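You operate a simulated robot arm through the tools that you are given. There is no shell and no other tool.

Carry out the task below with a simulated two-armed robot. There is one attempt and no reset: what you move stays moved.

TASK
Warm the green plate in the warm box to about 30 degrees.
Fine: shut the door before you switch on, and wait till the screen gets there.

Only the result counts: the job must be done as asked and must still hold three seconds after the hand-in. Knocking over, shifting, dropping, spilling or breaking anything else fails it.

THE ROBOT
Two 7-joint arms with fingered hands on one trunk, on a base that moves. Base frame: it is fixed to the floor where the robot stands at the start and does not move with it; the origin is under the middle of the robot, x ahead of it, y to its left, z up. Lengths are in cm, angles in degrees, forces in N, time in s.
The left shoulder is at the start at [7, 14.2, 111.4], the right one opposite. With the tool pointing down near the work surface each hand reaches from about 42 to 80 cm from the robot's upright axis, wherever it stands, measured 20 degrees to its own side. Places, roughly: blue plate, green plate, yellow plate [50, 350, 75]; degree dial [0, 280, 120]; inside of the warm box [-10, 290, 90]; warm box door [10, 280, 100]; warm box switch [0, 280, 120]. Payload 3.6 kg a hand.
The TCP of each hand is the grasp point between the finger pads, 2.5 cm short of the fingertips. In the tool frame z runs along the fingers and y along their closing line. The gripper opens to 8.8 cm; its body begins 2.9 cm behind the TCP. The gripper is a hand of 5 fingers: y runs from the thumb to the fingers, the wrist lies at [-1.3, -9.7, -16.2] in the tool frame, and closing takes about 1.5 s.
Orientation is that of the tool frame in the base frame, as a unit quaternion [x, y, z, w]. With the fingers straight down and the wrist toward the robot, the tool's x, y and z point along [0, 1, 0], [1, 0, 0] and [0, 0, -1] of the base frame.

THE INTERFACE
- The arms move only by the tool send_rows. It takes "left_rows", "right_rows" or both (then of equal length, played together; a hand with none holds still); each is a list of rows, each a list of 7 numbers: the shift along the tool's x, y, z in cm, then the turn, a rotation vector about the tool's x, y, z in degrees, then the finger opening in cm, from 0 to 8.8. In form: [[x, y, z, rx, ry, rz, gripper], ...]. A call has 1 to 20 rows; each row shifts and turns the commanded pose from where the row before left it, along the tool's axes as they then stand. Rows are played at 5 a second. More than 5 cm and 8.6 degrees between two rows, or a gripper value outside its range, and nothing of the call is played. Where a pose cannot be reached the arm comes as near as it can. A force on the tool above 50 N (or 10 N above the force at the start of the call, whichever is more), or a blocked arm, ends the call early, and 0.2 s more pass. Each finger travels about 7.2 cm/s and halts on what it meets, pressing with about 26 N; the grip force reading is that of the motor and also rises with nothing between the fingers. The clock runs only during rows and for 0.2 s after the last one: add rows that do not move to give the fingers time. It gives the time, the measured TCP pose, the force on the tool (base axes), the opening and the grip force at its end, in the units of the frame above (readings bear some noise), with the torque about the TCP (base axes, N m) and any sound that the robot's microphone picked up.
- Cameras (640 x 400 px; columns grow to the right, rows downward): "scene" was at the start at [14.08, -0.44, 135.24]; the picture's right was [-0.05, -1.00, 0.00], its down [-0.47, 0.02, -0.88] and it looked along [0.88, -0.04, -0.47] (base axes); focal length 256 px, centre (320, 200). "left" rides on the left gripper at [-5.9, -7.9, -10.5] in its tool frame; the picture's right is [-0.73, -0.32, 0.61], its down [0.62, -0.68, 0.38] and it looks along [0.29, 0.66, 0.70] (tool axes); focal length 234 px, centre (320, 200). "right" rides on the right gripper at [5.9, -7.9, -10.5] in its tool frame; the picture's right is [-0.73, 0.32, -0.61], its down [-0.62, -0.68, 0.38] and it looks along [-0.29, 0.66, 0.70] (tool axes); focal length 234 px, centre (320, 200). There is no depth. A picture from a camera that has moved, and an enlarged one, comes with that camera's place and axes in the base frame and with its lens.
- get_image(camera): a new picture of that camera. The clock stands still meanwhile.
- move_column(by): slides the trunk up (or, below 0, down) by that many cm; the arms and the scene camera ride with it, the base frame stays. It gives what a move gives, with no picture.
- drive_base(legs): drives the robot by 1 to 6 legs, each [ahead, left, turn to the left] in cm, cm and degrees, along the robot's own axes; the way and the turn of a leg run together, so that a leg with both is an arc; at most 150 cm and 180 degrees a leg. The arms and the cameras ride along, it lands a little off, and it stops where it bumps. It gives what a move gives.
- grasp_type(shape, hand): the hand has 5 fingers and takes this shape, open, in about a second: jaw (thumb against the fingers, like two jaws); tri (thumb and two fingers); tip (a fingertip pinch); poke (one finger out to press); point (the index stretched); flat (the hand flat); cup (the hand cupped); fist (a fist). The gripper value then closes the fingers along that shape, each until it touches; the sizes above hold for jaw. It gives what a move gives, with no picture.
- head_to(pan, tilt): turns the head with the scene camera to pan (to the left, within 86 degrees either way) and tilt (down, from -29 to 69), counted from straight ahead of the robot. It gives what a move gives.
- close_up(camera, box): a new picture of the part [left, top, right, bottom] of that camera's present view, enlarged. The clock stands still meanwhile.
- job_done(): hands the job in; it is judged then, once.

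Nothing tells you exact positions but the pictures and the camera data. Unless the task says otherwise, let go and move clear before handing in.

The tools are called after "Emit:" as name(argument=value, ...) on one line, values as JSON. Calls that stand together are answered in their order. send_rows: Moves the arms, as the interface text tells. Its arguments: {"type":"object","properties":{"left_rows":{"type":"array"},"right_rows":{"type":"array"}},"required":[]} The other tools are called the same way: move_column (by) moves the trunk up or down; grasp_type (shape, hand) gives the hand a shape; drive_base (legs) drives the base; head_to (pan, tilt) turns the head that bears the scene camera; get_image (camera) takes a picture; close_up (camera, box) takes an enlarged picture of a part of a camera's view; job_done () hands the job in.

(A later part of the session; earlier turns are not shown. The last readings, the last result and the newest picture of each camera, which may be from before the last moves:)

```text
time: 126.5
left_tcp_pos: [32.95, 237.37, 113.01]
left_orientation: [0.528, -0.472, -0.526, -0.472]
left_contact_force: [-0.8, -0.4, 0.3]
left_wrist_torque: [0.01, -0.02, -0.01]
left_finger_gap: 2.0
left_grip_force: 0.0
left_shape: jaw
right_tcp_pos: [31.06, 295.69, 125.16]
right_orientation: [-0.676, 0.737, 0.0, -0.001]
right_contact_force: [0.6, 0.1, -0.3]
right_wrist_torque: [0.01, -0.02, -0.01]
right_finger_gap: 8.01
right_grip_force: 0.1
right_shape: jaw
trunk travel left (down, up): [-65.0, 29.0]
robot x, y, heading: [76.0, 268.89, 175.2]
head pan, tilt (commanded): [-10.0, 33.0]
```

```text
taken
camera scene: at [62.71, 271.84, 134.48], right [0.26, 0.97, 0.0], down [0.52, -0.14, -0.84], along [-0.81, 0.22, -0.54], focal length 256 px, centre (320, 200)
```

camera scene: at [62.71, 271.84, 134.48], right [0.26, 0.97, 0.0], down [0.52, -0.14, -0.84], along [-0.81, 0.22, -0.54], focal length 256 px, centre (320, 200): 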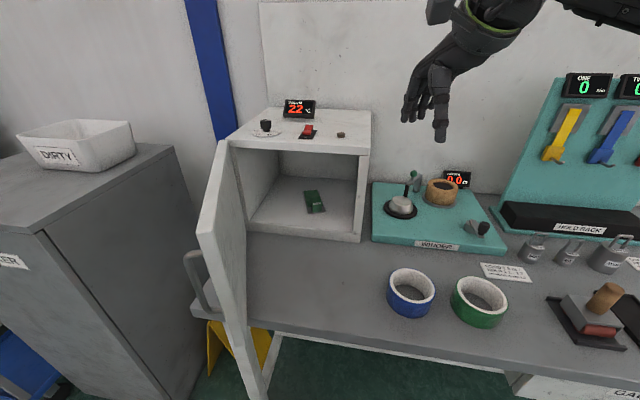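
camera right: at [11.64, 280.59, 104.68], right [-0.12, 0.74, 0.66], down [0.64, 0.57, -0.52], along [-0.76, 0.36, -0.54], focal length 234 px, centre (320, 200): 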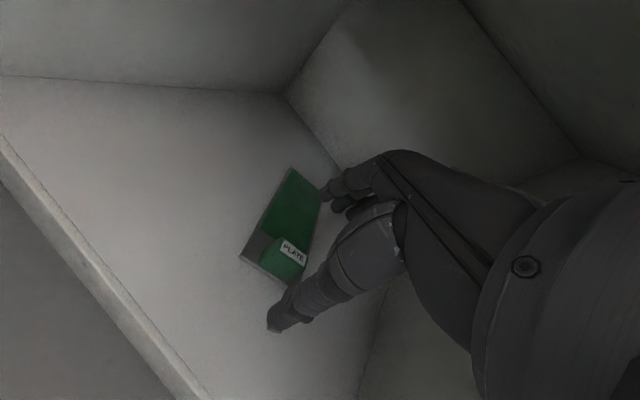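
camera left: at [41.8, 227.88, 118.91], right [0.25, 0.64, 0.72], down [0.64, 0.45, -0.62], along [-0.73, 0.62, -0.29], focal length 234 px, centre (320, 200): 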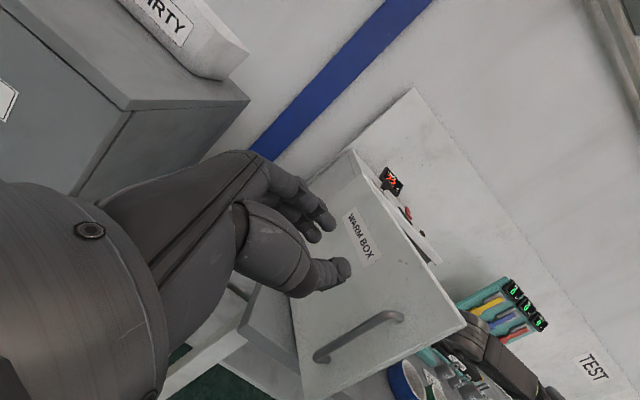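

Right hand is clear and the plate sits in the box. Now I'll bring the left hand to the outer face of the door, between hinge and handle, to push it closed.

Emit:
send_rows(left_rows=[[2.25, 2.2, 2.5, 0, 0, 0, 1], [2.25, 2.2, 2.5, 0, 0, 0, 1], [2.25, 2.2, 2.5, 0, 0, 0, 1], [2.25, 2.2, 2.5, 0, 0, 0, 1], [0, 0, 2.5, 0, 0, 0, 1], [0, 0, 2.5, 0, 0, 0, 1], [0, 0, 2.5, 0, 0, 0, 1]])

Emit:
get_image(camera="left")

Emit:
get_image(camera="scene")

```text
time: 128.1
left_tcp_pos: [22.06, 253.81, 103.85]
left_orientation: [0.529, -0.471, -0.525, -0.472]
left_contact_force: [-0.7, 0.3, 0.1]
left_wrist_torque: [-0.03, -0.02, -0.01]
left_finger_gap: 1.03
left_grip_force: 0.0
left_shape: jaw
right_tcp_pos: [30.77, 295.61, 125.16]
right_orientation: [-0.675, 0.738, -0.001, -0.001]
right_contact_force: [-0.1, -0.2, -0.6]
right_wrist_torque: [0.03, -0.01, 0.0]
right_finger_gap: 7.99
right_grip_force: 0.1
right_shape: jaw
trunk travel left (down, up): [-65.0, 29.0]
robot x, y, heading: [76.49, 268.9, 175.1]
head pan, tilt (commanded): [-10.0, 33.0]
```

```text
taken
camera left: at [31.04, 244.29, 109.78], right [0.25, 0.64, 0.72], down [0.64, 0.45, -0.62], along [-0.73, 0.62, -0.3], focal length 234 px, centre (320, 200)
```

left: 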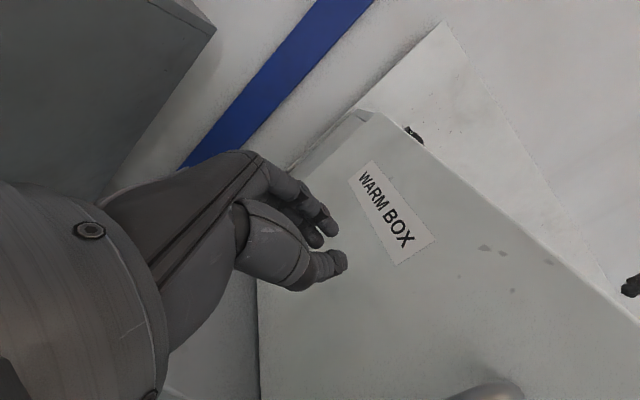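

```text
taken
camera scene: at [62.46, 271.81, 134.45], right [0.26, 0.97, 0.0], down [0.53, -0.14, -0.84], along [-0.81, 0.22, -0.55], focal length 256 px, centre (320, 200)
```

scene: 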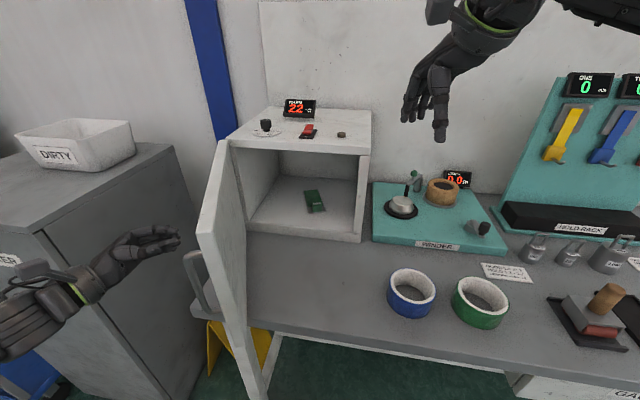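

The fingertips face the door's outer side. I'll push in that direction to swing it toward closed.

Emit:
send_rows(left_rows=[[0, 0, 1.6, 0, 0, 0, 1], [0, 0, 1.6, 0, 0, 0, 1], [0, 0, 1.6, 0, 0, 0, 1], [0, 0, 1.6, 0, 0, 0, 1], [0, 0, 1.6, 0, 0, 0, 1], [0, 0, 1.6, 0, 0, 0, 1], [0, 0, 1.6, 0, 0, 0, 1], [0, 0, 1.6, 0, 0, 0, 1], [0, 0, 1.6, 0, 0, 0, 1]])

Emit:
get_image(camera="scene")

```text
time: 130.1
left_tcp_pos: [20.42, 268.09, 103.83]
left_orientation: [0.529, -0.472, -0.525, -0.472]
left_contact_force: [0.3, -0.9, 0.1]
left_wrist_torque: [0.0, 0.04, 0.02]
left_finger_gap: 1.0
left_grip_force: 0.1
left_shape: jaw
right_tcp_pos: [30.77, 295.57, 125.1]
right_orientation: [-0.675, 0.738, -0.001, 0.0]
right_contact_force: [-0.1, 1.1, 0.4]
right_wrist_torque: [-0.01, 0.02, -0.01]
right_finger_gap: 7.99
right_grip_force: 0.0
right_shape: jaw
trunk travel left (down, up): [-65.0, 29.0]
robot x, y, heading: [76.1, 268.89, 174.6]
head pan, tilt (commanded): [-10.0, 33.0]
```

```text
taken
camera scene: at [62.48, 271.84, 134.46], right [0.26, 0.97, 0.0], down [0.53, -0.14, -0.84], along [-0.81, 0.22, -0.55], focal length 256 px, centre (320, 200)
```

scene: 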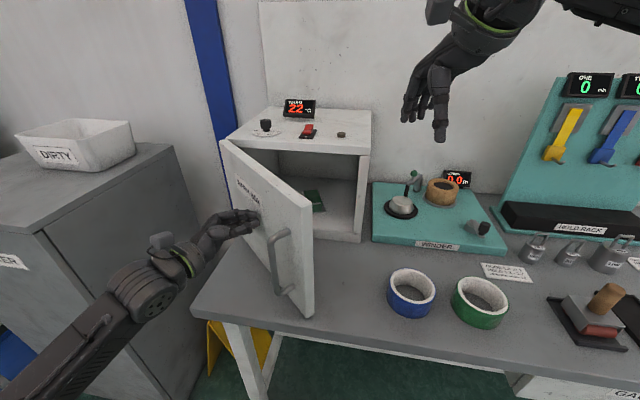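

The door is closing well. Continuing with a slightly more forward push.

Emit:
send_rows(left_rows=[[0, 0.41, 1.49, 0, 0, 0, 1], [0, 0.41, 1.49, 0, 0, 0, 1], [0, 0.41, 1.49, 0, 0, 0, 1], [0, 0.41, 1.49, 0, 0, 0, 1], [0, 0.41, 1.49, 0, 0, 0, 1], [0, 0.41, 1.49, 0, 0, 0, 1]])

Emit:
get_image(camera="scene")

```text
time: 131.4
left_tcp_pos: [17.13, 276.7, 103.74]
left_orientation: [0.529, -0.472, -0.524, -0.472]
left_contact_force: [0.2, 0.2, 0.2]
left_wrist_torque: [-0.01, 0.0, 0.0]
left_finger_gap: 1.0
left_grip_force: 0.0
left_shape: jaw
right_tcp_pos: [30.83, 295.58, 125.01]
right_orientation: [-0.675, 0.738, -0.001, -0.002]
right_contact_force: [-1.1, 0.1, 0.4]
right_wrist_torque: [-0.04, -0.03, 0.01]
right_finger_gap: 7.99
right_grip_force: 0.0
right_shape: jaw
trunk travel left (down, up): [-65.0, 29.0]
robot x, y, heading: [76.22, 269.02, 174.8]
head pan, tilt (commanded): [-10.0, 33.0]
```

```text
taken
camera scene: at [62.49, 271.84, 134.45], right [0.26, 0.97, 0.0], down [0.53, -0.14, -0.84], along [-0.81, 0.22, -0.55], focal length 256 px, centre (320, 200)
```

scene: 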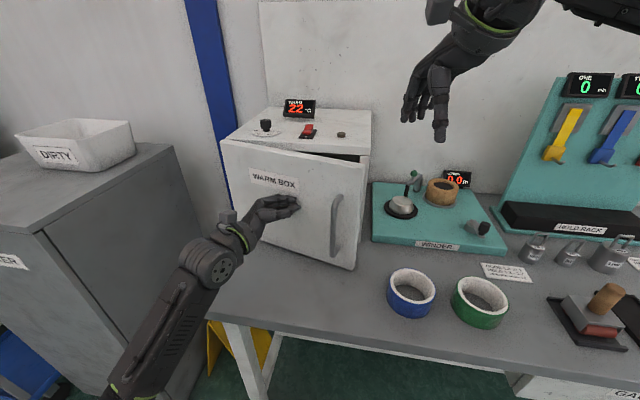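

Almost closed (about 15° left). I'll keep pushing toward the box front.

Emit:
send_rows(left_rows=[[0, 0.8, 0.8, 0, 0, 0, 1], [0, 0.8, 0.8, 0, 0, 0, 1], [0, 0.8, 0.6, 0, 0, 0, 1], [0, 0.8, 0.5, 0, 0, 0, 1]])

Emit:
get_image(camera="scene")

```text
time: 132.4
left_tcp_pos: [13.61, 278.98, 103.59]
left_orientation: [0.529, -0.471, -0.525, -0.472]
left_contact_force: [-0.5, -0.2, -0.5]
left_wrist_torque: [-0.01, 0.01, 0.01]
left_finger_gap: 1.03
left_grip_force: 0.0
left_shape: jaw
right_tcp_pos: [30.78, 295.6, 124.91]
right_orientation: [-0.675, 0.738, 0.0, -0.001]
right_contact_force: [0.8, 0.5, -0.4]
right_wrist_torque: [-0.03, 0.04, -0.03]
right_finger_gap: 8.02
right_grip_force: 0.1
right_shape: jaw
trunk travel left (down, up): [-65.0, 29.0]
robot x, y, heading: [75.86, 269.03, 175.1]
head pan, tilt (commanded): [-10.0, 33.0]
```

```text
taken
camera scene: at [62.48, 271.82, 134.45], right [0.26, 0.97, 0.0], down [0.53, -0.14, -0.84], along [-0.81, 0.22, -0.55], focal length 256 px, centre (320, 200)
```

scene: 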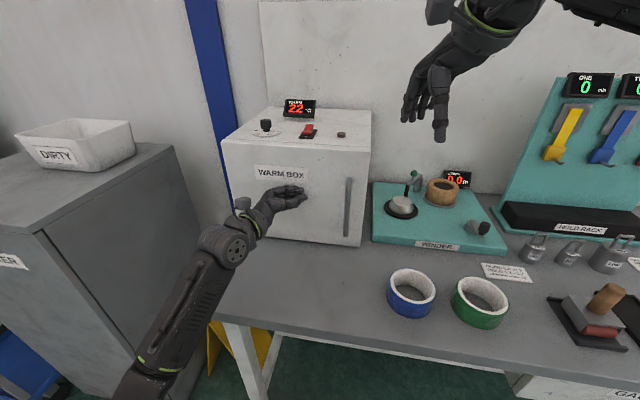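

The door looks shut; I'll press a little more to confirm it is seated, then inspect the seam.

Emit:
send_rows(left_rows=[[0, 0.6, 0.2, 0, 0, 0, 1], [0, 0.6, 0.2, 0, 0, 0, 1]])

Emit:
close_up(camera="scene", box=[210, 90, 390, 260])

```text
time: 133.1
left_tcp_pos: [12.56, 279.18, 103.93]
left_orientation: [0.528, -0.471, -0.525, -0.473]
left_contact_force: [10.8, -7.1, -2.1]
left_wrist_torque: [-0.08, -0.14, 0.32]
left_finger_gap: 0.88
left_grip_force: 0.1
left_shape: jaw
right_tcp_pos: [31.05, 295.33, 125.15]
right_orientation: [-0.675, 0.738, 0.001, 0.0]
right_contact_force: [0.1, 0.3, 0.4]
right_wrist_torque: [0.06, 0.01, 0.01]
right_finger_gap: 7.98
right_grip_force: 0.0
right_shape: jaw
trunk travel left (down, up): [-65.0, 29.0]
robot x, y, heading: [76.2, 268.66, 174.9]
head pan, tilt (commanded): [-10.0, 33.0]
```

```text
2.35 times, centred on (300, 175) of scene
camera zoom: at [62.76, 271.62, 134.48], right [0.26, 0.97, 0.0], down [0.52, -0.14, -0.84], along [-0.81, 0.22, -0.54], focal length 603 px, centre (367, 259)
```

zoom: 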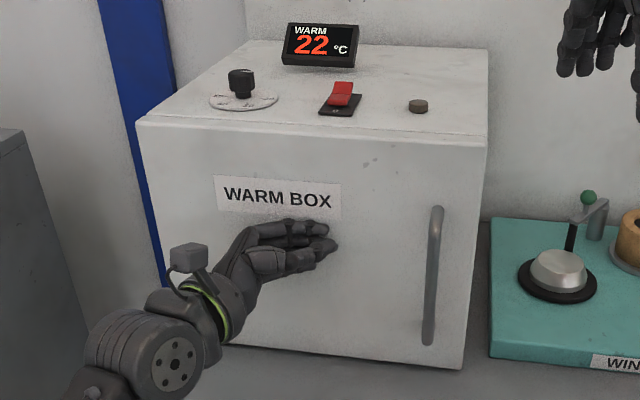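

The door is firmly shut. I'll retract the left hand and raise the trunk to get a good look at the dial from above.

Emit:
send_rows(left_rows=[[0, -2, 0, 0, 0, 0, 1], [0, -2.5, -1, 0, 0, 0, 1], [0, -2.5, -2, 0, 0, 0, 1], [0, -2.5, -3, 0, 0, 0, 1], [0, -2, -3.5, 0, 0, 0, 1], [0, 0, -4, 0, 0, 0, 1], [0, 0, -4, 0, 0, 0, 1]])

Emit:
move_column(by=22)

Emit:
head_to(pan=2, tilt=38)

Emit:
get_image(camera="scene")

```text
time: 134.7
left_tcp_pos: [25.81, 262.98, 103.92]
left_orientation: [0.528, -0.471, -0.525, -0.472]
left_contact_force: [0.6, 0.5, -1.0]
left_wrist_torque: [-0.01, 0.01, 0.04]
left_finger_gap: 1.01
left_grip_force: 0.2
left_shape: jaw
right_tcp_pos: [30.89, 295.42, 125.15]
right_orientation: [-0.675, 0.738, 0.001, -0.001]
right_contact_force: [-0.5, -0.1, 0.4]
right_wrist_torque: [0.03, 0.01, 0.01]
right_finger_gap: 8.0
right_grip_force: 0.1
right_shape: jaw
trunk travel left (down, up): [-65.0, 29.0]
robot x, y, heading: [75.89, 269.32, 174.9]
head pan, tilt (commanded): [-10.0, 33.0]
```

```text
time: 137.0
left_tcp_pos: [25.82, 263.0, 125.97]
left_orientation: [0.529, -0.472, -0.525, -0.472]
left_contact_force: [-0.8, 0.1, 0.6]
left_wrist_torque: [-0.02, -0.01, -0.01]
left_finger_gap: 1.01
left_grip_force: 0.1
left_shape: jaw
right_tcp_pos: [30.83, 295.46, 147.06]
right_orientation: [-0.675, 0.738, 0.0, -0.001]
right_contact_force: [-0.9, 0.4, -0.1]
right_wrist_torque: [0.0, 0.01, 0.0]
right_finger_gap: 7.98
right_grip_force: 0.1
right_shape: jaw
trunk travel left (down, up): [-87.0, 7.0]
robot x, y, heading: [76.66, 269.03, 174.9]
head pan, tilt (commanded): [-10.0, 33.0]
```

```text
time: 137.7
left_tcp_pos: [25.88, 263.06, 125.83]
left_orientation: [0.528, -0.472, -0.525, -0.472]
left_contact_force: [1.0, 0.0, 0.5]
left_wrist_torque: [0.0, -0.02, 0.0]
left_finger_gap: 1.02
left_grip_force: 0.1
left_shape: jaw
right_tcp_pos: [30.76, 295.62, 147.06]
right_orientation: [-0.675, 0.738, 0.0, -0.001]
right_contact_force: [0.1, -0.3, -0.2]
right_wrist_torque: [0.0, 0.02, -0.02]
right_finger_gap: 8.0
right_grip_force: 0.1
right_shape: jaw
trunk travel left (down, up): [-87.0, 7.0]
robot x, y, heading: [76.53, 268.94, 174.8]
head pan, tilt (commanded): [2.0, 38.0]
```

```text
taken
camera scene: at [62.49, 269.92, 155.69], right [0.05, 1.0, 0.0], down [0.61, -0.03, -0.79], along [-0.79, 0.04, -0.62], focal length 256 px, centre (320, 200)
```

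scene: 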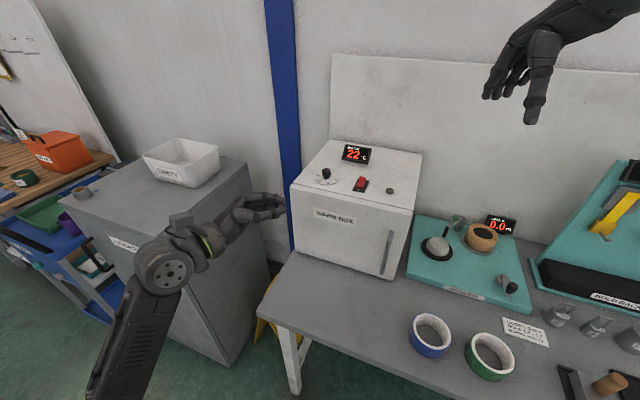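

Emit:
close_up(camera="scene", box=[300, 140, 410, 210])

Emit:
close_up(camera="scene", box=[308, 160, 348, 192])

```text
5.71 times, centred on (355, 175) of scene
camera zoom: at [62.49, 269.92, 155.69], right [0.05, 1.0, 0.0], down [0.61, -0.03, -0.79], along [-0.79, 0.04, -0.62], focal length 1464 px, centre (120, 343)
```

zoom: 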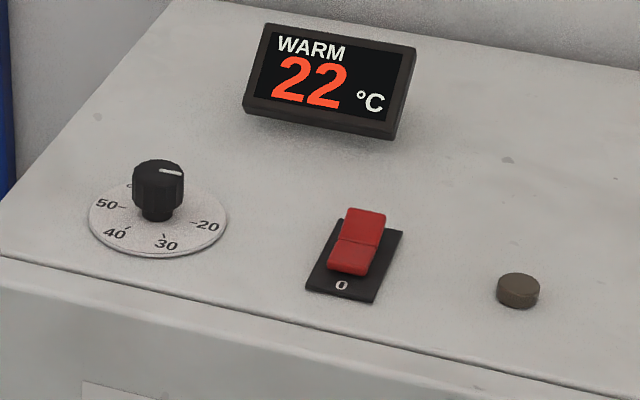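

```text
12.50 times, centred on (328, 176) of scene
camera zoom: at [62.49, 269.92, 155.69], right [0.05, 1.0, 0.0], down [0.61, -0.03, -0.79], along [-0.79, 0.04, -0.62], focal length 3203 px, centre (220, 500)
```

zoom: 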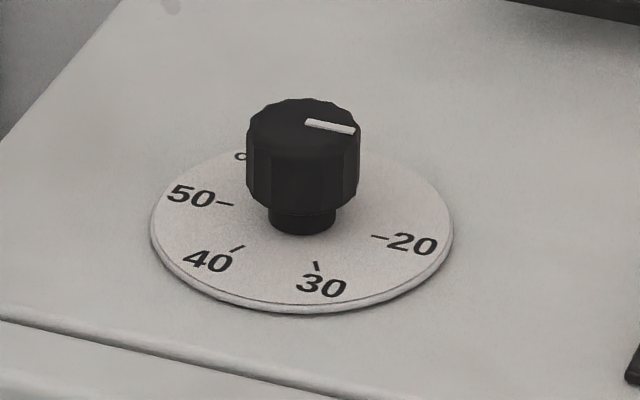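

Clear view: the dial mark points at 20, scale 20–50 with about 69° of knob turn per 10 °C, so I need roughly 69° clockwise (seen from above) to reach 30. The knob is near [-2, 275.4], top z≈117; I'll position the robot so the right hand can reach it.

Emit:
drive_base(legs=[[6.7, 12.5, 0]])

Emit:
send_rows(right_rows=[[1.5, 3.4, -1, 0, 0, 0, 6], [1.5, 3.4, 0, 0, 0, 0, 6], [1.5, 3.4, 0, 0, 0, 0, 6], [1.5, 3.4, 0, 0, 0, 0, 6], [1.5, 3.4, 0, 0, 0, 0, 6], [1.5, 3.4, 0, 0, 0, 0, 6], [1.5, 3.4, 0, 0, 0, 0, 6]])

Emit:
get_image(camera="scene")

Emit:
get_image(camera="right")

```text
time: 139.1
left_tcp_pos: [18.27, 251.47, 125.94]
left_orientation: [0.528, -0.473, -0.525, -0.471]
left_contact_force: [-0.1, 0.5, 0.1]
left_wrist_torque: [-0.02, 0.05, -0.01]
left_finger_gap: 0.99
left_grip_force: 0.1
left_shape: jaw
right_tcp_pos: [23.29, 283.95, 147.16]
right_orientation: [-0.674, 0.738, 0.0, -0.002]
right_contact_force: [0.1, 0.0, 0.3]
right_wrist_torque: [-0.02, -0.01, -0.02]
right_finger_gap: 8.0
right_grip_force: 0.0
right_shape: jaw
trunk travel left (down, up): [-87.0, 7.0]
robot x, y, heading: [68.2, 257.32, 174.9]
head pan, tilt (commanded): [2.0, 38.0]
```

```text
time: 140.7
left_tcp_pos: [18.14, 251.04, 125.75]
left_orientation: [0.529, -0.471, -0.525, -0.472]
left_contact_force: [0.4, 0.3, 0.3]
left_wrist_torque: [0.0, -0.04, -0.01]
left_finger_gap: 1.02
left_grip_force: 0.0
left_shape: jaw
right_tcp_pos: [1.84, 274.59, 147.57]
right_orientation: [-0.676, 0.737, 0.001, -0.001]
right_contact_force: [0.3, -0.2, -1.0]
right_wrist_torque: [0.01, -0.01, 0.0]
right_finger_gap: 6.02
right_grip_force: 0.1
right_shape: jaw
right hand out of reach, approached as far as the arm can: row 7
trunk travel left (down, up): [-87.0, 7.0]
robot x, y, heading: [68.63, 257.28, 174.6]
head pan, tilt (commanded): [2.0, 38.0]
```

```text
taken
camera scene: at [54.84, 257.98, 155.7], right [0.05, 1.0, 0.0], down [0.61, -0.03, -0.79], along [-0.79, 0.04, -0.62], focal length 256 px, centre (320, 200)
```

scene: 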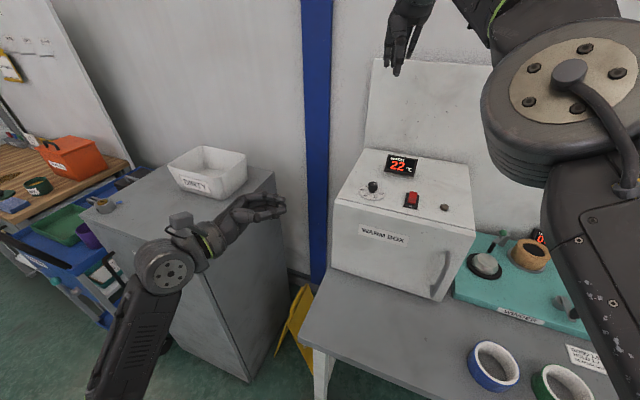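

```text
taken
camera right: at [9.29, 268.19, 158.02], right [-0.26, 0.75, 0.61], down [0.73, 0.56, -0.38], along [-0.63, 0.35, -0.7], focal length 234 px, centre (320, 200)
```

right: 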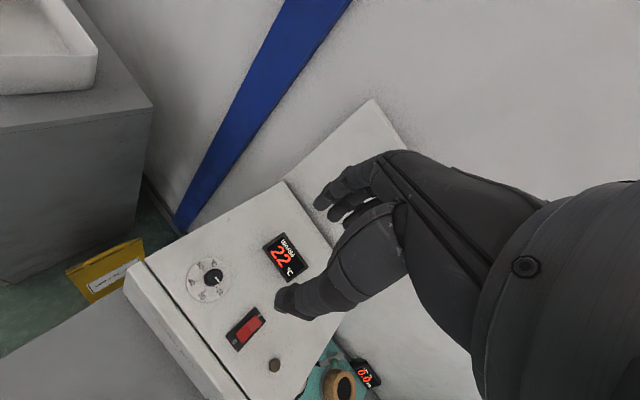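

Emit:
close_up(camera="right", box=[170, 220, 310, 380])

```text
2.50 times, centred on (240, 300) of right
camera zoom: at [9.29, 268.19, 158.02], right [-0.26, 0.75, 0.61], down [0.73, 0.56, -0.38], along [-0.63, 0.35, -0.7], focal length 585 px, centre (520, -50)
```

zoom: 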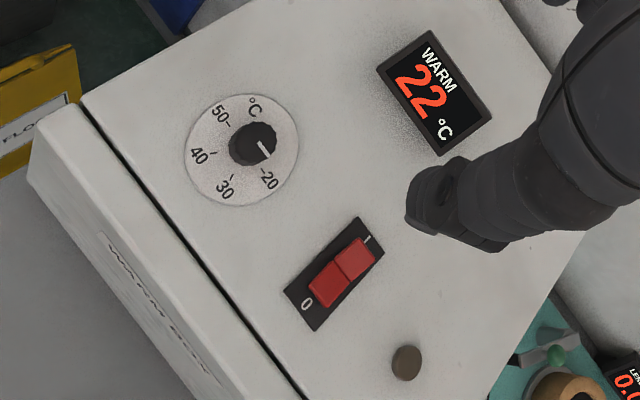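

Excellent: the dial mark is exactly at 20 and the switch shows 0 (near) / I (far). I'll lower the right hand over the knob while pre-rotating it counterclockwise to leave room for the clockwise turn.

Emit:
send_rows(right_rows=[[0, 0, 4, 0, 0, -6, 6], [0, 0, 4, 0, 0, -6, 6], [0, 0, 4, 0, 0, -6, 6], [0, 0, 4, 0, 0, -6, 6], [0, 0, 3, 0, 0, -6, 6], [0, 0, 0, 0, 0, -6, 6]])

Emit:
get_image(camera="right")

```text
time: 142.1
left_tcp_pos: [18.07, 251.19, 125.79]
left_orientation: [0.528, -0.471, -0.525, -0.472]
left_contact_force: [0.3, -0.3, 0.9]
left_wrist_torque: [-0.02, -0.02, 0.01]
left_finger_gap: 1.02
left_grip_force: 0.0
left_shape: jaw
right_tcp_pos: [1.93, 274.6, 129.67]
right_orientation: [0.834, -0.552, 0.0, 0.0]
right_contact_force: [0.4, -0.1, -0.9]
right_wrist_torque: [-0.01, 0.01, 0.01]
right_finger_gap: 6.02
right_grip_force: 0.0
right_shape: jaw
right hand out of reach, approached as far as the arm can: row 5, 6
trunk travel left (down, up): [-87.0, 7.0]
robot x, y, heading: [68.6, 257.14, 175.1]
head pan, tilt (commanded): [2.0, 38.0]
```

```text
taken
camera right: at [11.64, 272.4, 140.13], right [-0.58, 0.54, 0.61], down [0.38, 0.84, -0.38], along [-0.72, 0.01, -0.7], focal length 234 px, centre (320, 200)
```

right: 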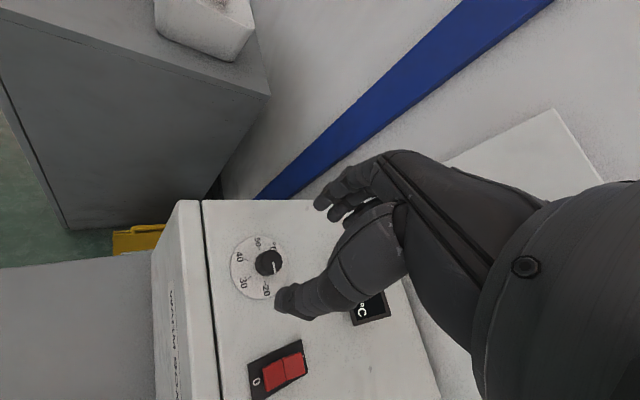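

The knob axis is at about [-0.8, 275.2]. I'll center over it, come down to just above, and test the rotation range in the air.

Emit:
send_rows(right_rows=[[-0.81, 1.14, 2.5, 0, 0, 0, 6], [-0.81, 1.14, 2.3, 0, 0, 0, 6], [0, 0, 0, 0, 0, 0, 6]])

Emit:
send_rows(right_rows=[[0, 0, 0, 0, 0, 8.5, 6], [0, 0, 0, 0, 0, 8.5, 6], [0, 0, 0, 0, 0, 8.5, 6], [0, 0, 0, 0, 0, 8.5, 6], [0, 0, 0, 0, 0, 8.5, 6], [0, 0, 0, 0, 0, 8.5, 6], [0, 0, 0, 0, 0, 8.5, 6], [0, 0, 0, 0, 0, 8.5, 6]])

Emit:
get_image(camera="right")

```text
time: 142.8
left_tcp_pos: [18.19, 251.27, 125.83]
left_orientation: [0.529, -0.471, -0.525, -0.473]
left_contact_force: [-0.7, 0.7, 0.7]
left_wrist_torque: [0.0, -0.01, 0.01]
left_finger_gap: 1.0
left_grip_force: 0.2
left_shape: jaw
right_tcp_pos: [1.11, 274.97, 127.86]
right_orientation: [0.833, -0.553, 0.0, 0.001]
right_contact_force: [0.6, -0.4, -0.2]
right_wrist_torque: [0.0, -0.01, -0.02]
right_finger_gap: 6.03
right_grip_force: 0.1
right_shape: jaw
right hand out of reach, approached as far as the arm can: row 1, 2
trunk travel left (down, up): [-87.0, 7.0]
robot x, y, heading: [68.55, 257.59, 175.0]
head pan, tilt (commanded): [2.0, 38.0]
```

```text
time: 144.7
left_tcp_pos: [18.1, 251.18, 125.79]
left_orientation: [0.528, -0.472, -0.524, -0.473]
left_contact_force: [0.1, 0.0, 0.5]
left_wrist_torque: [0.01, -0.01, -0.02]
left_finger_gap: 1.02
left_grip_force: 0.1
left_shape: jaw
right_tcp_pos: [0.82, 274.85, 127.99]
right_orientation: [-0.38, 0.925, 0.0, -0.001]
right_contact_force: [0.4, 0.3, 0.1]
right_wrist_torque: [0.01, 0.0, 0.02]
right_finger_gap: 6.03
right_grip_force: 0.1
right_shape: jaw
trunk travel left (down, up): [-87.0, 7.0]
robot x, y, heading: [68.75, 257.23, 175.0]
head pan, tilt (commanded): [2.0, 38.0]
```

```text
taken
camera right: at [2.39, 265.14, 138.41], right [0.29, 0.74, 0.61], down [0.92, -0.04, -0.39], along [-0.26, 0.67, -0.7], focal length 234 px, centre (320, 200)
```

right: 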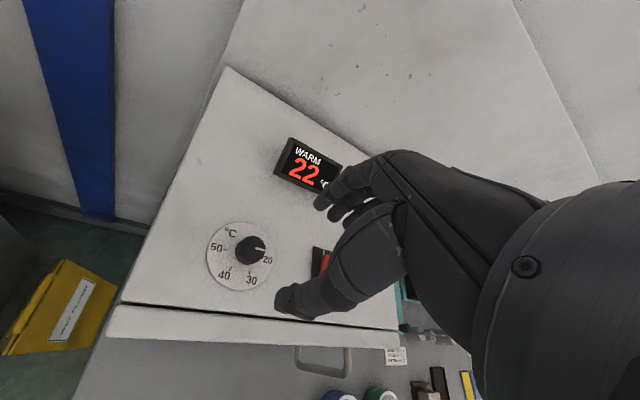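

Rotation range is fine, but reach was marginal on the counterclockwise side. I'll drive 3 cm closer and rotate back to the start yaw.

Emit:
drive_base(legs=[[3.2, 0, 0]])

Emit:
send_rows(right_rows=[[0, 0, 0, 0, 0, -8.3, 6], [0, 0, 0, 0, 0, -8.3, 6], [0, 0, 0, 0, 0, -8.3, 6], [0, 0, 0, 0, 0, -8.3, 6], [0, 0, 0, 0, 0, -8.3, 6], [0, 0, 0, 0, 0, -8.3, 6], [0, 0, 0, 0, 0, -8.3, 6], [0, 0, 0, 0, 0, -8.3, 6]])

Emit:
get_image(camera="right")

Emit:
close_up(camera="right", box=[210, 200, 330, 320])

```text
time: 145.5
left_tcp_pos: [15.69, 251.51, 126.13]
left_orientation: [0.527, -0.472, -0.527, -0.471]
left_contact_force: [0.9, -0.8, 1.0]
left_wrist_torque: [-0.05, -0.02, 0.06]
left_finger_gap: 1.0
left_grip_force: 0.0
left_shape: jaw
right_tcp_pos: [-1.56, 275.17, 128.38]
right_orientation: [-0.382, 0.924, 0.001, -0.003]
right_contact_force: [1.7, -0.1, -0.3]
right_wrist_torque: [0.0, 0.04, -0.02]
right_finger_gap: 5.99
right_grip_force: 0.0
right_shape: jaw
trunk travel left (down, up): [-87.0, 7.0]
robot x, y, heading: [65.41, 257.47, 174.8]
head pan, tilt (commanded): [2.0, 38.0]
```

```text
time: 147.3
left_tcp_pos: [14.88, 251.63, 125.78]
left_orientation: [0.528, -0.471, -0.525, -0.473]
left_contact_force: [0.2, 0.2, 0.8]
left_wrist_torque: [0.02, -0.01, 0.0]
left_finger_gap: 1.01
left_grip_force: 0.0
left_shape: jaw
right_tcp_pos: [-2.44, 275.19, 127.92]
right_orientation: [0.826, -0.564, 0.0, 0.002]
right_contact_force: [0.3, 0.0, 0.2]
right_wrist_torque: [0.0, -0.01, -0.02]
right_finger_gap: 6.02
right_grip_force: 0.2
right_shape: jaw
trunk travel left (down, up): [-87.0, 7.0]
robot x, y, heading: [65.69, 257.58, 174.9]
head pan, tilt (commanded): [2.0, 38.0]
```

```text
taken
camera right: at [7.33, 272.75, 138.36], right [-0.56, 0.56, 0.61], down [0.41, 0.83, -0.39], along [-0.72, 0.03, -0.7], focal length 234 px, centre (320, 200)
```

right: 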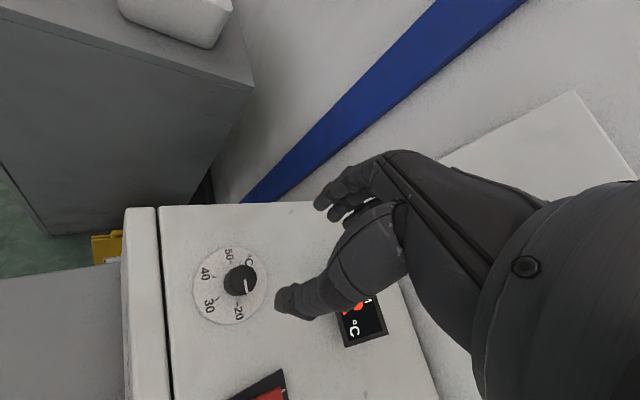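

```text
3.33 times, centred on (270, 260) of right
camera zoom: at [7.33, 272.75, 138.36], right [-0.56, 0.56, 0.61], down [0.41, 0.83, -0.39], along [-0.72, 0.03, -0.7], focal length 781 px, centre (487, 0)
```

zoom: 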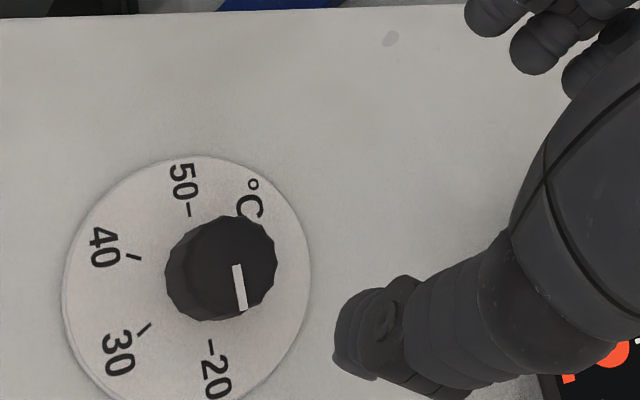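

The knob axis is at about [-0.9, 275.3]. I'll center the hand over it and descend partway, then check.

Emit:
send_rows(right_rows=[[0.23, -1.04, 0, 0, 0, 0, 7], [0.23, -1.04, 0, 0, 0, 0, 7], [0, 0, 2.5, 0, 0, 0, 7], [0, 0, 2.5, 0, 0, 0, 7], [0, 0, 1.5, 0, 0, 0, 7], [0, 0, 0, 0, 0, 0, 7]])

Emit:
close_up(camera="right", box=[210, 150, 410, 320])

Emit:
close_up(camera="scene", box=[320, 90, 480, 220])

```text
time: 148.7
left_tcp_pos: [14.9, 251.49, 125.81]
left_orientation: [0.529, -0.471, -0.525, -0.472]
left_contact_force: [0.0, 0.0, -0.8]
left_wrist_torque: [0.01, 0.0, -0.03]
left_finger_gap: 1.0
left_grip_force: 0.1
left_shape: jaw
right_tcp_pos: [-0.14, 275.55, 121.33]
right_orientation: [0.825, -0.565, 0.0, 0.001]
right_contact_force: [0.3, -0.2, -0.2]
right_wrist_torque: [0.0, 0.0, -0.01]
right_finger_gap: 6.97
right_grip_force: 0.0
right_shape: jaw
trunk travel left (down, up): [-87.0, 7.0]
robot x, y, heading: [65.19, 257.8, 175.1]
head pan, tilt (commanded): [2.0, 38.0]
```

```text
2.35 times, centred on (310, 235) of right
camera zoom: at [9.41, 272.99, 131.86], right [-0.56, 0.56, 0.61], down [0.41, 0.83, -0.38], along [-0.72, 0.03, -0.7], focal length 551 px, centre (344, 118)
```

zoom: 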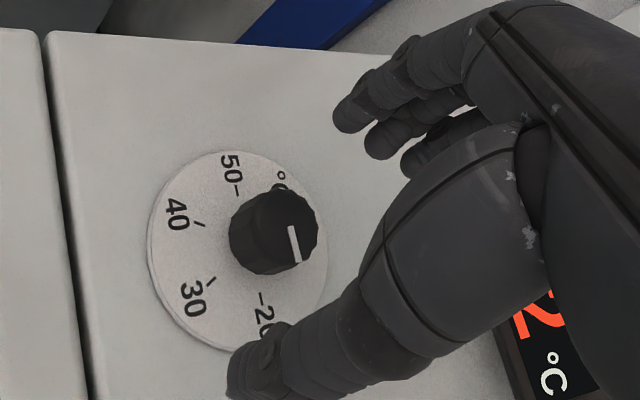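

```text
3.08 times, centred on (400, 155) of scene
camera zoom: at [51.57, 258.36, 155.69], right [0.05, 1.0, 0.0], down [0.61, -0.03, -0.79], along [-0.79, 0.04, -0.62], focal length 788 px, centre (74, 338)
```

zoom: 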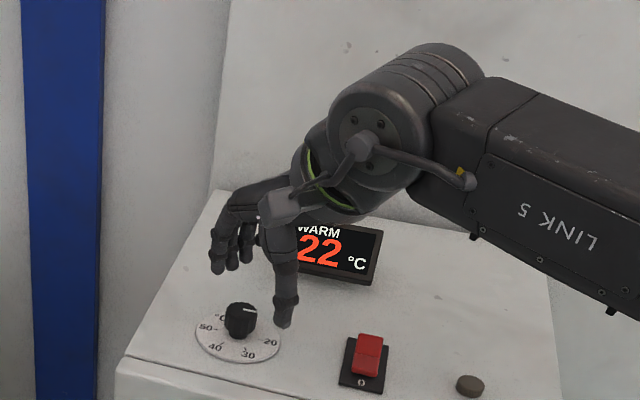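

The knob lies right between thumb and fingers. Descending the last 4 cm.

Emit:
send_rows(right_rows=[[0, 0, 1.5, 0, 0, 0, 7], [0, 0, 1.5, 0, 0, 0, 7], [0, 0, 1.0, 0, 0, 0, 7], [0, 0, 0, 0, 0, 0, 7]])

Emit:
close_up(camera="right", box=[210, 150, 410, 320])

Emit:
close_up(camera="scene", box=[320, 130, 440, 220])

```text
time: 149.7
left_tcp_pos: [14.89, 251.53, 125.79]
left_orientation: [0.529, -0.471, -0.525, -0.472]
left_contact_force: [-0.3, -0.2, 0.9]
left_wrist_torque: [0.0, 0.04, 0.01]
left_finger_gap: 1.03
left_grip_force: 0.1
left_shape: jaw
right_tcp_pos: [-0.22, 275.41, 117.38]
right_orientation: [0.825, -0.565, 0.0, 0.001]
right_contact_force: [0.0, 0.7, 0.3]
right_wrist_torque: [0.03, 0.0, 0.02]
right_finger_gap: 6.98
right_grip_force: 0.1
right_shape: jaw
trunk travel left (down, up): [-87.0, 7.0]
robot x, y, heading: [65.02, 257.51, 175.0]
head pan, tilt (commanded): [2.0, 38.0]
```

```text
2.35 times, centred on (310, 235) of right
camera zoom: at [9.43, 272.94, 127.87], right [-0.56, 0.56, 0.61], down [0.41, 0.83, -0.38], along [-0.72, 0.03, -0.7], focal length 551 px, centre (344, 118)
```

zoom: 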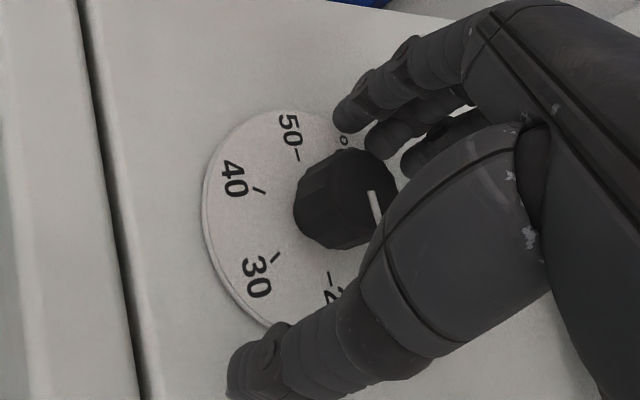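

```text
4.44 times, centred on (380, 175) of scene
camera zoom: at [51.59, 258.39, 155.69], right [0.05, 1.0, 0.0], down [0.61, -0.03, -0.79], along [-0.79, 0.04, -0.62], focal length 1139 px, centre (53, 311)
```

zoom: 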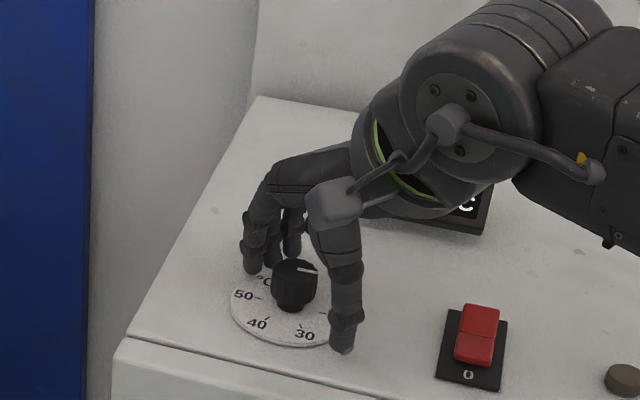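

The fingers straddle the knob. I'll close gently on it.

Emit:
send_rows(right_rows=[[0, 0, 0, 0, 0, 0, 5], [0, 0, 0, 0, 0, 0, 3.5], [0, 0, 0, 0, 0, 0, 2.5], [0, 0, 0, 0, 0, 0, 1.5], [0, 0, 0, 0, 0, 0, 1], [0, 0, 0, 0, 0, 0, 1]])

Emit:
close_up(camera="right", box=[210, 150, 410, 320])

Emit:
close_up(camera="scene", box=[320, 130, 440, 220])

```text
time: 151.1
left_tcp_pos: [14.93, 251.45, 125.72]
left_orientation: [0.529, -0.472, -0.525, -0.472]
left_contact_force: [0.0, 0.5, 0.7]
left_wrist_torque: [0.02, 0.03, -0.01]
left_finger_gap: 1.01
left_grip_force: 0.0
left_shape: jaw
right_tcp_pos: [-0.29, 275.46, 117.29]
right_orientation: [0.826, -0.564, 0.001, 0.0]
right_contact_force: [-3.1, -4.1, -0.7]
right_wrist_torque: [-0.11, 0.13, 0.04]
right_finger_gap: 1.82
right_grip_force: 26.1
right_shape: jaw
trunk travel left (down, up): [-87.0, 7.0]
robot x, y, heading: [65.45, 257.27, 175.0]
head pan, tilt (commanded): [2.0, 38.0]
```

```text
2.35 times, centred on (310, 235) of right
camera zoom: at [9.32, 272.81, 127.82], right [-0.57, 0.56, 0.61], down [0.41, 0.83, -0.38], along [-0.72, 0.03, -0.7], focal length 551 px, centre (344, 118)
```

zoom: 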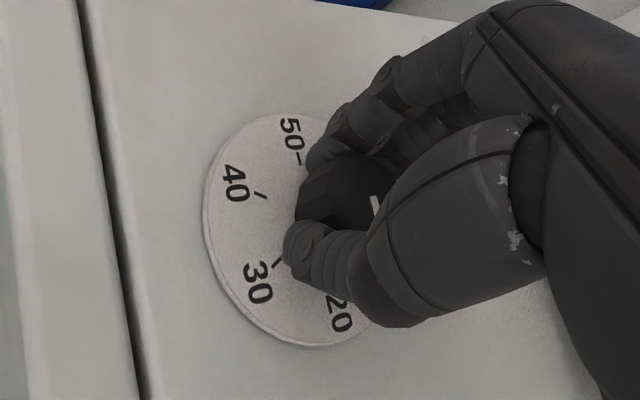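

```text
4.44 times, centred on (380, 175) of scene
camera zoom: at [51.44, 258.24, 155.67], right [0.05, 1.0, 0.0], down [0.62, -0.03, -0.79], along [-0.79, 0.04, -0.62], focal length 1139 px, centre (53, 311)
```

zoom: 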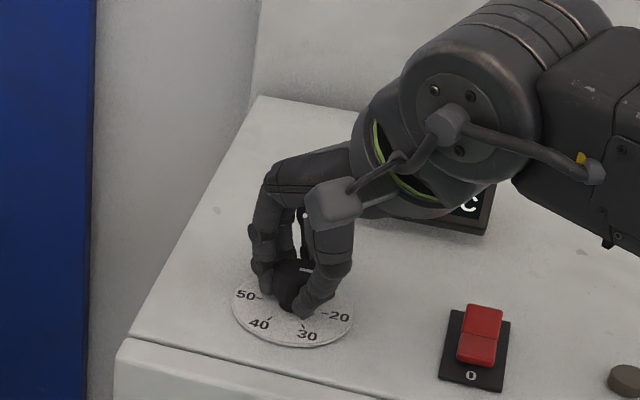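

Gripped. I'll turn it clockwise in two stages, rotating about the knob axis and checking the mark in between.

Emit:
send_rows(right_rows=[[0.09, 0, 0, 0, 0, 7.67, 1], [0.09, 0, 0, 0, 0, 7.67, 1], [0.09, 0, 0, 0, 0, 7.67, 1], [0.09, 0, 0, 0, 0, 7.67, 1]])

Emit:
close_up(camera="right", box=[210, 150, 410, 320])

Emit:
close_up(camera="scene", box=[320, 130, 440, 220])

```text
time: 152.1
left_tcp_pos: [14.69, 251.35, 125.78]
left_orientation: [0.528, -0.471, -0.525, -0.473]
left_contact_force: [0.2, 0.2, -0.4]
left_wrist_torque: [0.04, 0.0, -0.02]
left_finger_gap: 1.01
left_grip_force: 0.1
left_shape: jaw
right_tcp_pos: [-0.43, 275.0, 117.42]
right_orientation: [-0.646, 0.764, 0.0, 0.0]
right_contact_force: [-6.8, -6.3, -0.8]
right_wrist_torque: [-0.11, 0.24, 0.07]
right_finger_gap: 1.82
right_grip_force: 26.4
right_shape: jaw
trunk travel left (down, up): [-87.0, 7.0]
robot x, y, heading: [65.24, 257.37, 174.9]
head pan, tilt (commanded): [2.0, 38.0]
```

```text
2.35 times, centred on (310, 235) of right
camera zoom: at [6.55, 267.93, 127.82], right [-0.2, 0.77, 0.61], down [0.78, 0.5, -0.38], along [-0.6, 0.4, -0.7], focal length 551 px, centre (344, 118)
```

zoom: 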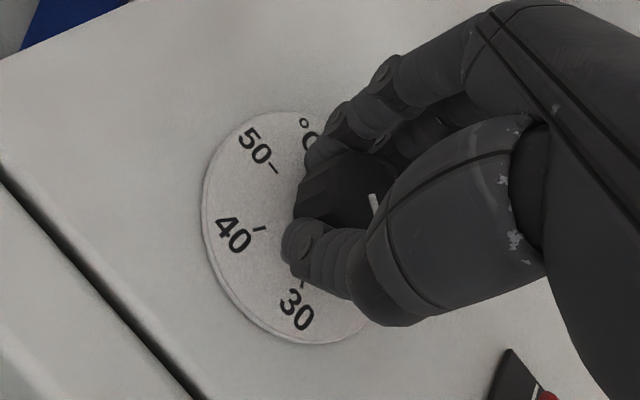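

```text
4.44 times, centred on (380, 175) of scene
camera zoom: at [51.29, 258.11, 155.67], right [0.05, 1.0, 0.0], down [0.62, -0.03, -0.79], along [-0.79, 0.04, -0.62], focal length 1139 px, centre (53, 311)
```

zoom: 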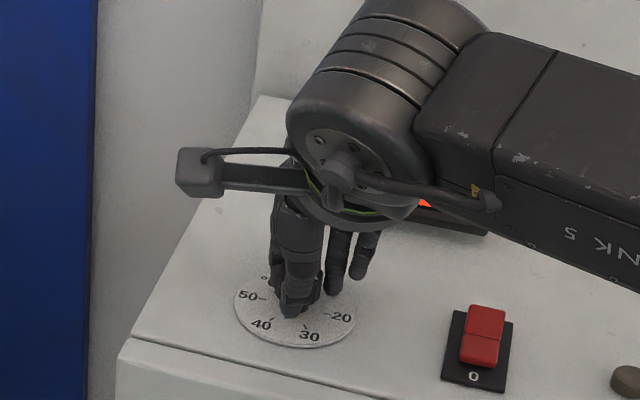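

The knob is turning with the hand (mark fixed relative to the fingers). Continuing the remaining ~38°.

Emit:
send_rows(right_rows=[[0.09, 0, 0, 0, 0, 7.66, 1], [0.09, 0, 0, 0, 0, 7.66, 1], [0.09, 0, 0, 0, 0, 7.66, 1], [0.09, 0, 0, 0, 0, 7.66, 1], [0.09, 0, 0, 0, 0, 7.66, 1], [0, 0, 0, 0, 0, 0, 1]])

Emit:
close_up(camera="right", box=[210, 150, 410, 320])

Emit:
close_up(camera="scene", box=[320, 130, 440, 220])

```text
time: 153.5
left_tcp_pos: [14.56, 251.39, 125.78]
left_orientation: [0.529, -0.471, -0.525, -0.473]
left_contact_force: [0.2, 0.0, -0.6]
left_wrist_torque: [0.02, -0.01, -0.03]
left_finger_gap: 1.0
left_grip_force: 0.0
left_shape: jaw
right_tcp_pos: [-0.59, 274.71, 117.3]
right_orientation: [-0.36, 0.933, 0.0, 0.001]
right_contact_force: [-11.8, -3.7, 3.7]
right_wrist_torque: [0.0, 0.34, 0.15]
right_finger_gap: 1.87
right_grip_force: 26.4
right_shape: jaw
trunk travel left (down, up): [-87.0, 7.0]
robot x, y, heading: [65.12, 257.43, 174.8]
head pan, tilt (commanded): [2.0, 38.0]
```

```text
2.35 times, centred on (310, 235) of right
camera zoom: at [0.44, 264.97, 127.77], right [0.32, 0.73, 0.61], down [0.92, -0.09, -0.38], along [-0.23, 0.68, -0.7], focal length 551 px, centre (344, 118)
```

zoom: 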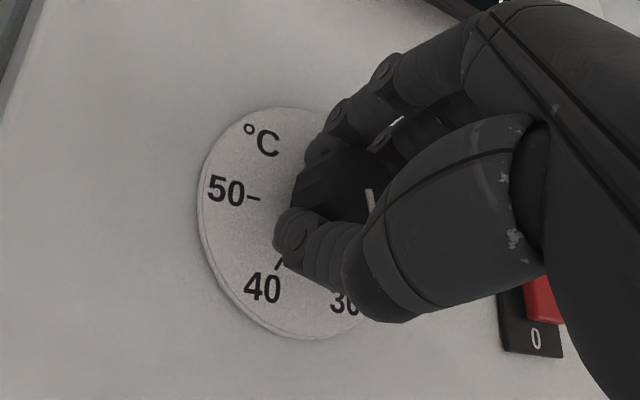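

```text
4.44 times, centred on (380, 175) of scene
camera zoom: at [51.22, 258.27, 155.66], right [0.05, 1.0, 0.0], down [0.62, -0.03, -0.79], along [-0.79, 0.04, -0.62], focal length 1139 px, centre (53, 311)
```

zoom: 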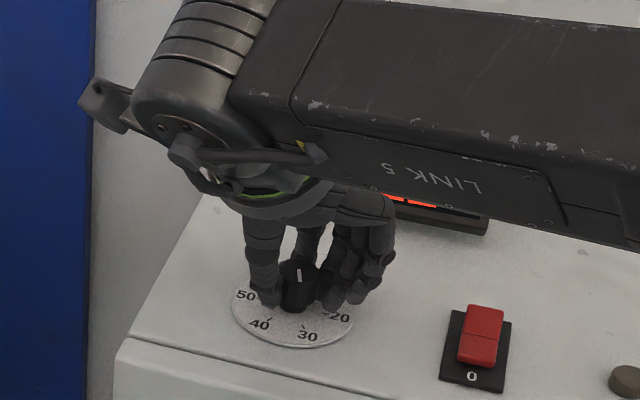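

The mark now points toward the near side, about at 30. I'll release and lift to read it.

Emit:
send_rows(right_rows=[[0, 0, 0, 0, 0, 0, 3], [0, 0, 0, 0, 0, 0, 5], [0, 0, 0, 0, 0, 0, 7], [0, 0, 0, 0, 0, 0, 7], [0, 0, -1.5, 0, 0, 0, 7], [0, 0, -2.5, 0, 0, 0, 7], [0, 0, -3, 0, 0, 0, 7], [0, 0, -3, 0, 0, 0, 7]])

Emit:
close_up(camera="right", box=[170, 150, 370, 320])

Emit:
close_up(camera="scene", box=[360, 170, 410, 210])

```text
time: 155.3
left_tcp_pos: [15.09, 251.48, 125.94]
left_orientation: [0.528, -0.471, -0.525, -0.472]
left_contact_force: [0.0, -0.5, 0.5]
left_wrist_torque: [0.0, 0.01, 0.0]
left_finger_gap: 1.02
left_grip_force: 0.1
left_shape: jaw
right_tcp_pos: [-0.21, 274.79, 127.63]
right_orientation: [-0.361, 0.933, -0.001, -0.001]
right_contact_force: [1.2, 0.5, 0.1]
right_wrist_torque: [-0.01, -0.01, -0.01]
right_finger_gap: 6.95
right_grip_force: 0.1
right_shape: jaw
trunk travel left (down, up): [-87.0, 7.0]
robot x, y, heading: [65.45, 257.52, 174.8]
head pan, tilt (commanded): [2.0, 38.0]
```

```text
2.35 times, centred on (270, 235) of right
camera zoom: at [0.9, 265.0, 137.99], right [0.32, 0.73, 0.61], down [0.92, -0.08, -0.38], along [-0.23, 0.68, -0.7], focal length 551 px, centre (438, 118)
```

zoom: 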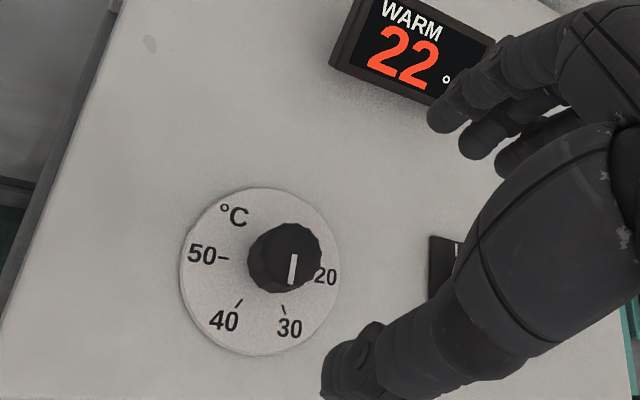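

```text
10.00 times, centred on (385, 190) of scene
camera zoom: at [51.71, 258.33, 155.7], right [0.05, 1.0, 0.0], down [0.61, -0.03, -0.79], along [-0.79, 0.04, -0.62], focal length 2563 px, centre (-330, 300)
```

zoom: 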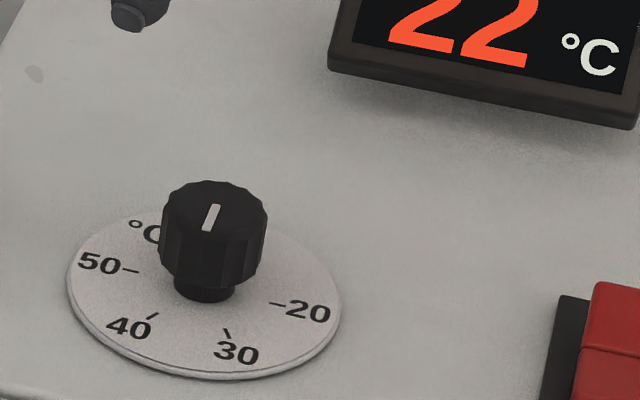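

The circle fit of the ticks gives about 60° per 10 °C, and the mark seems to have overshot toward ~34-35. I'll zoom in more to read it precisely.

Emit:
close_up(camera="scene", box=[364, 184, 396, 208])

Emit:
close_up(camera="right", box=[240, 205, 320, 270])

```text
16.00 times, centred on (380, 196) of scene
camera zoom: at [51.71, 258.33, 155.7], right [0.05, 1.0, 0.0], down [0.61, -0.03, -0.79], along [-0.79, 0.04, -0.62], focal length 4100 px, centre (-640, 264)
```

zoom: 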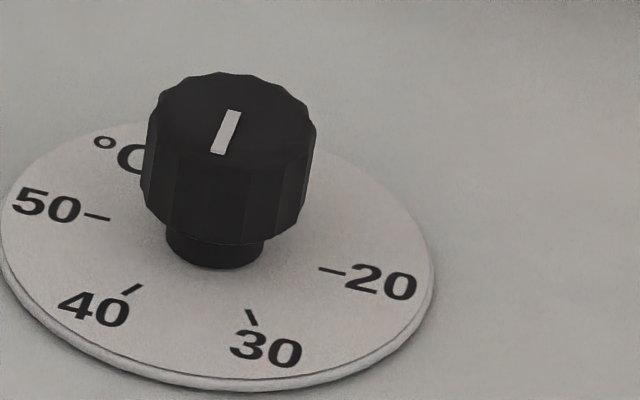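

```text
6.15 times, centred on (280, 238) of right
camera zoom: at [0.9, 265.0, 137.99], right [0.32, 0.73, 0.61], down [0.92, -0.08, -0.38], along [-0.23, 0.68, -0.7], focal length 1441 px, centre (566, -31)
```

zoom: 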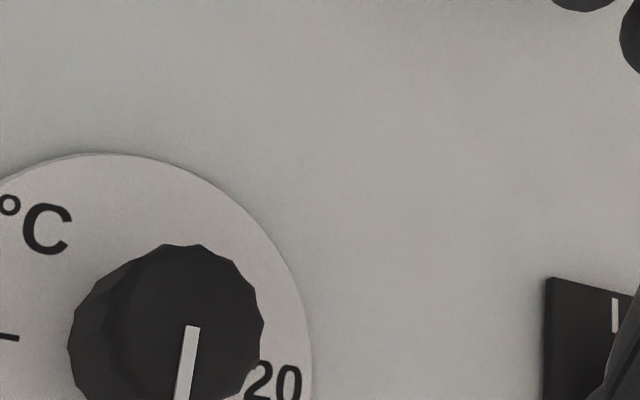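

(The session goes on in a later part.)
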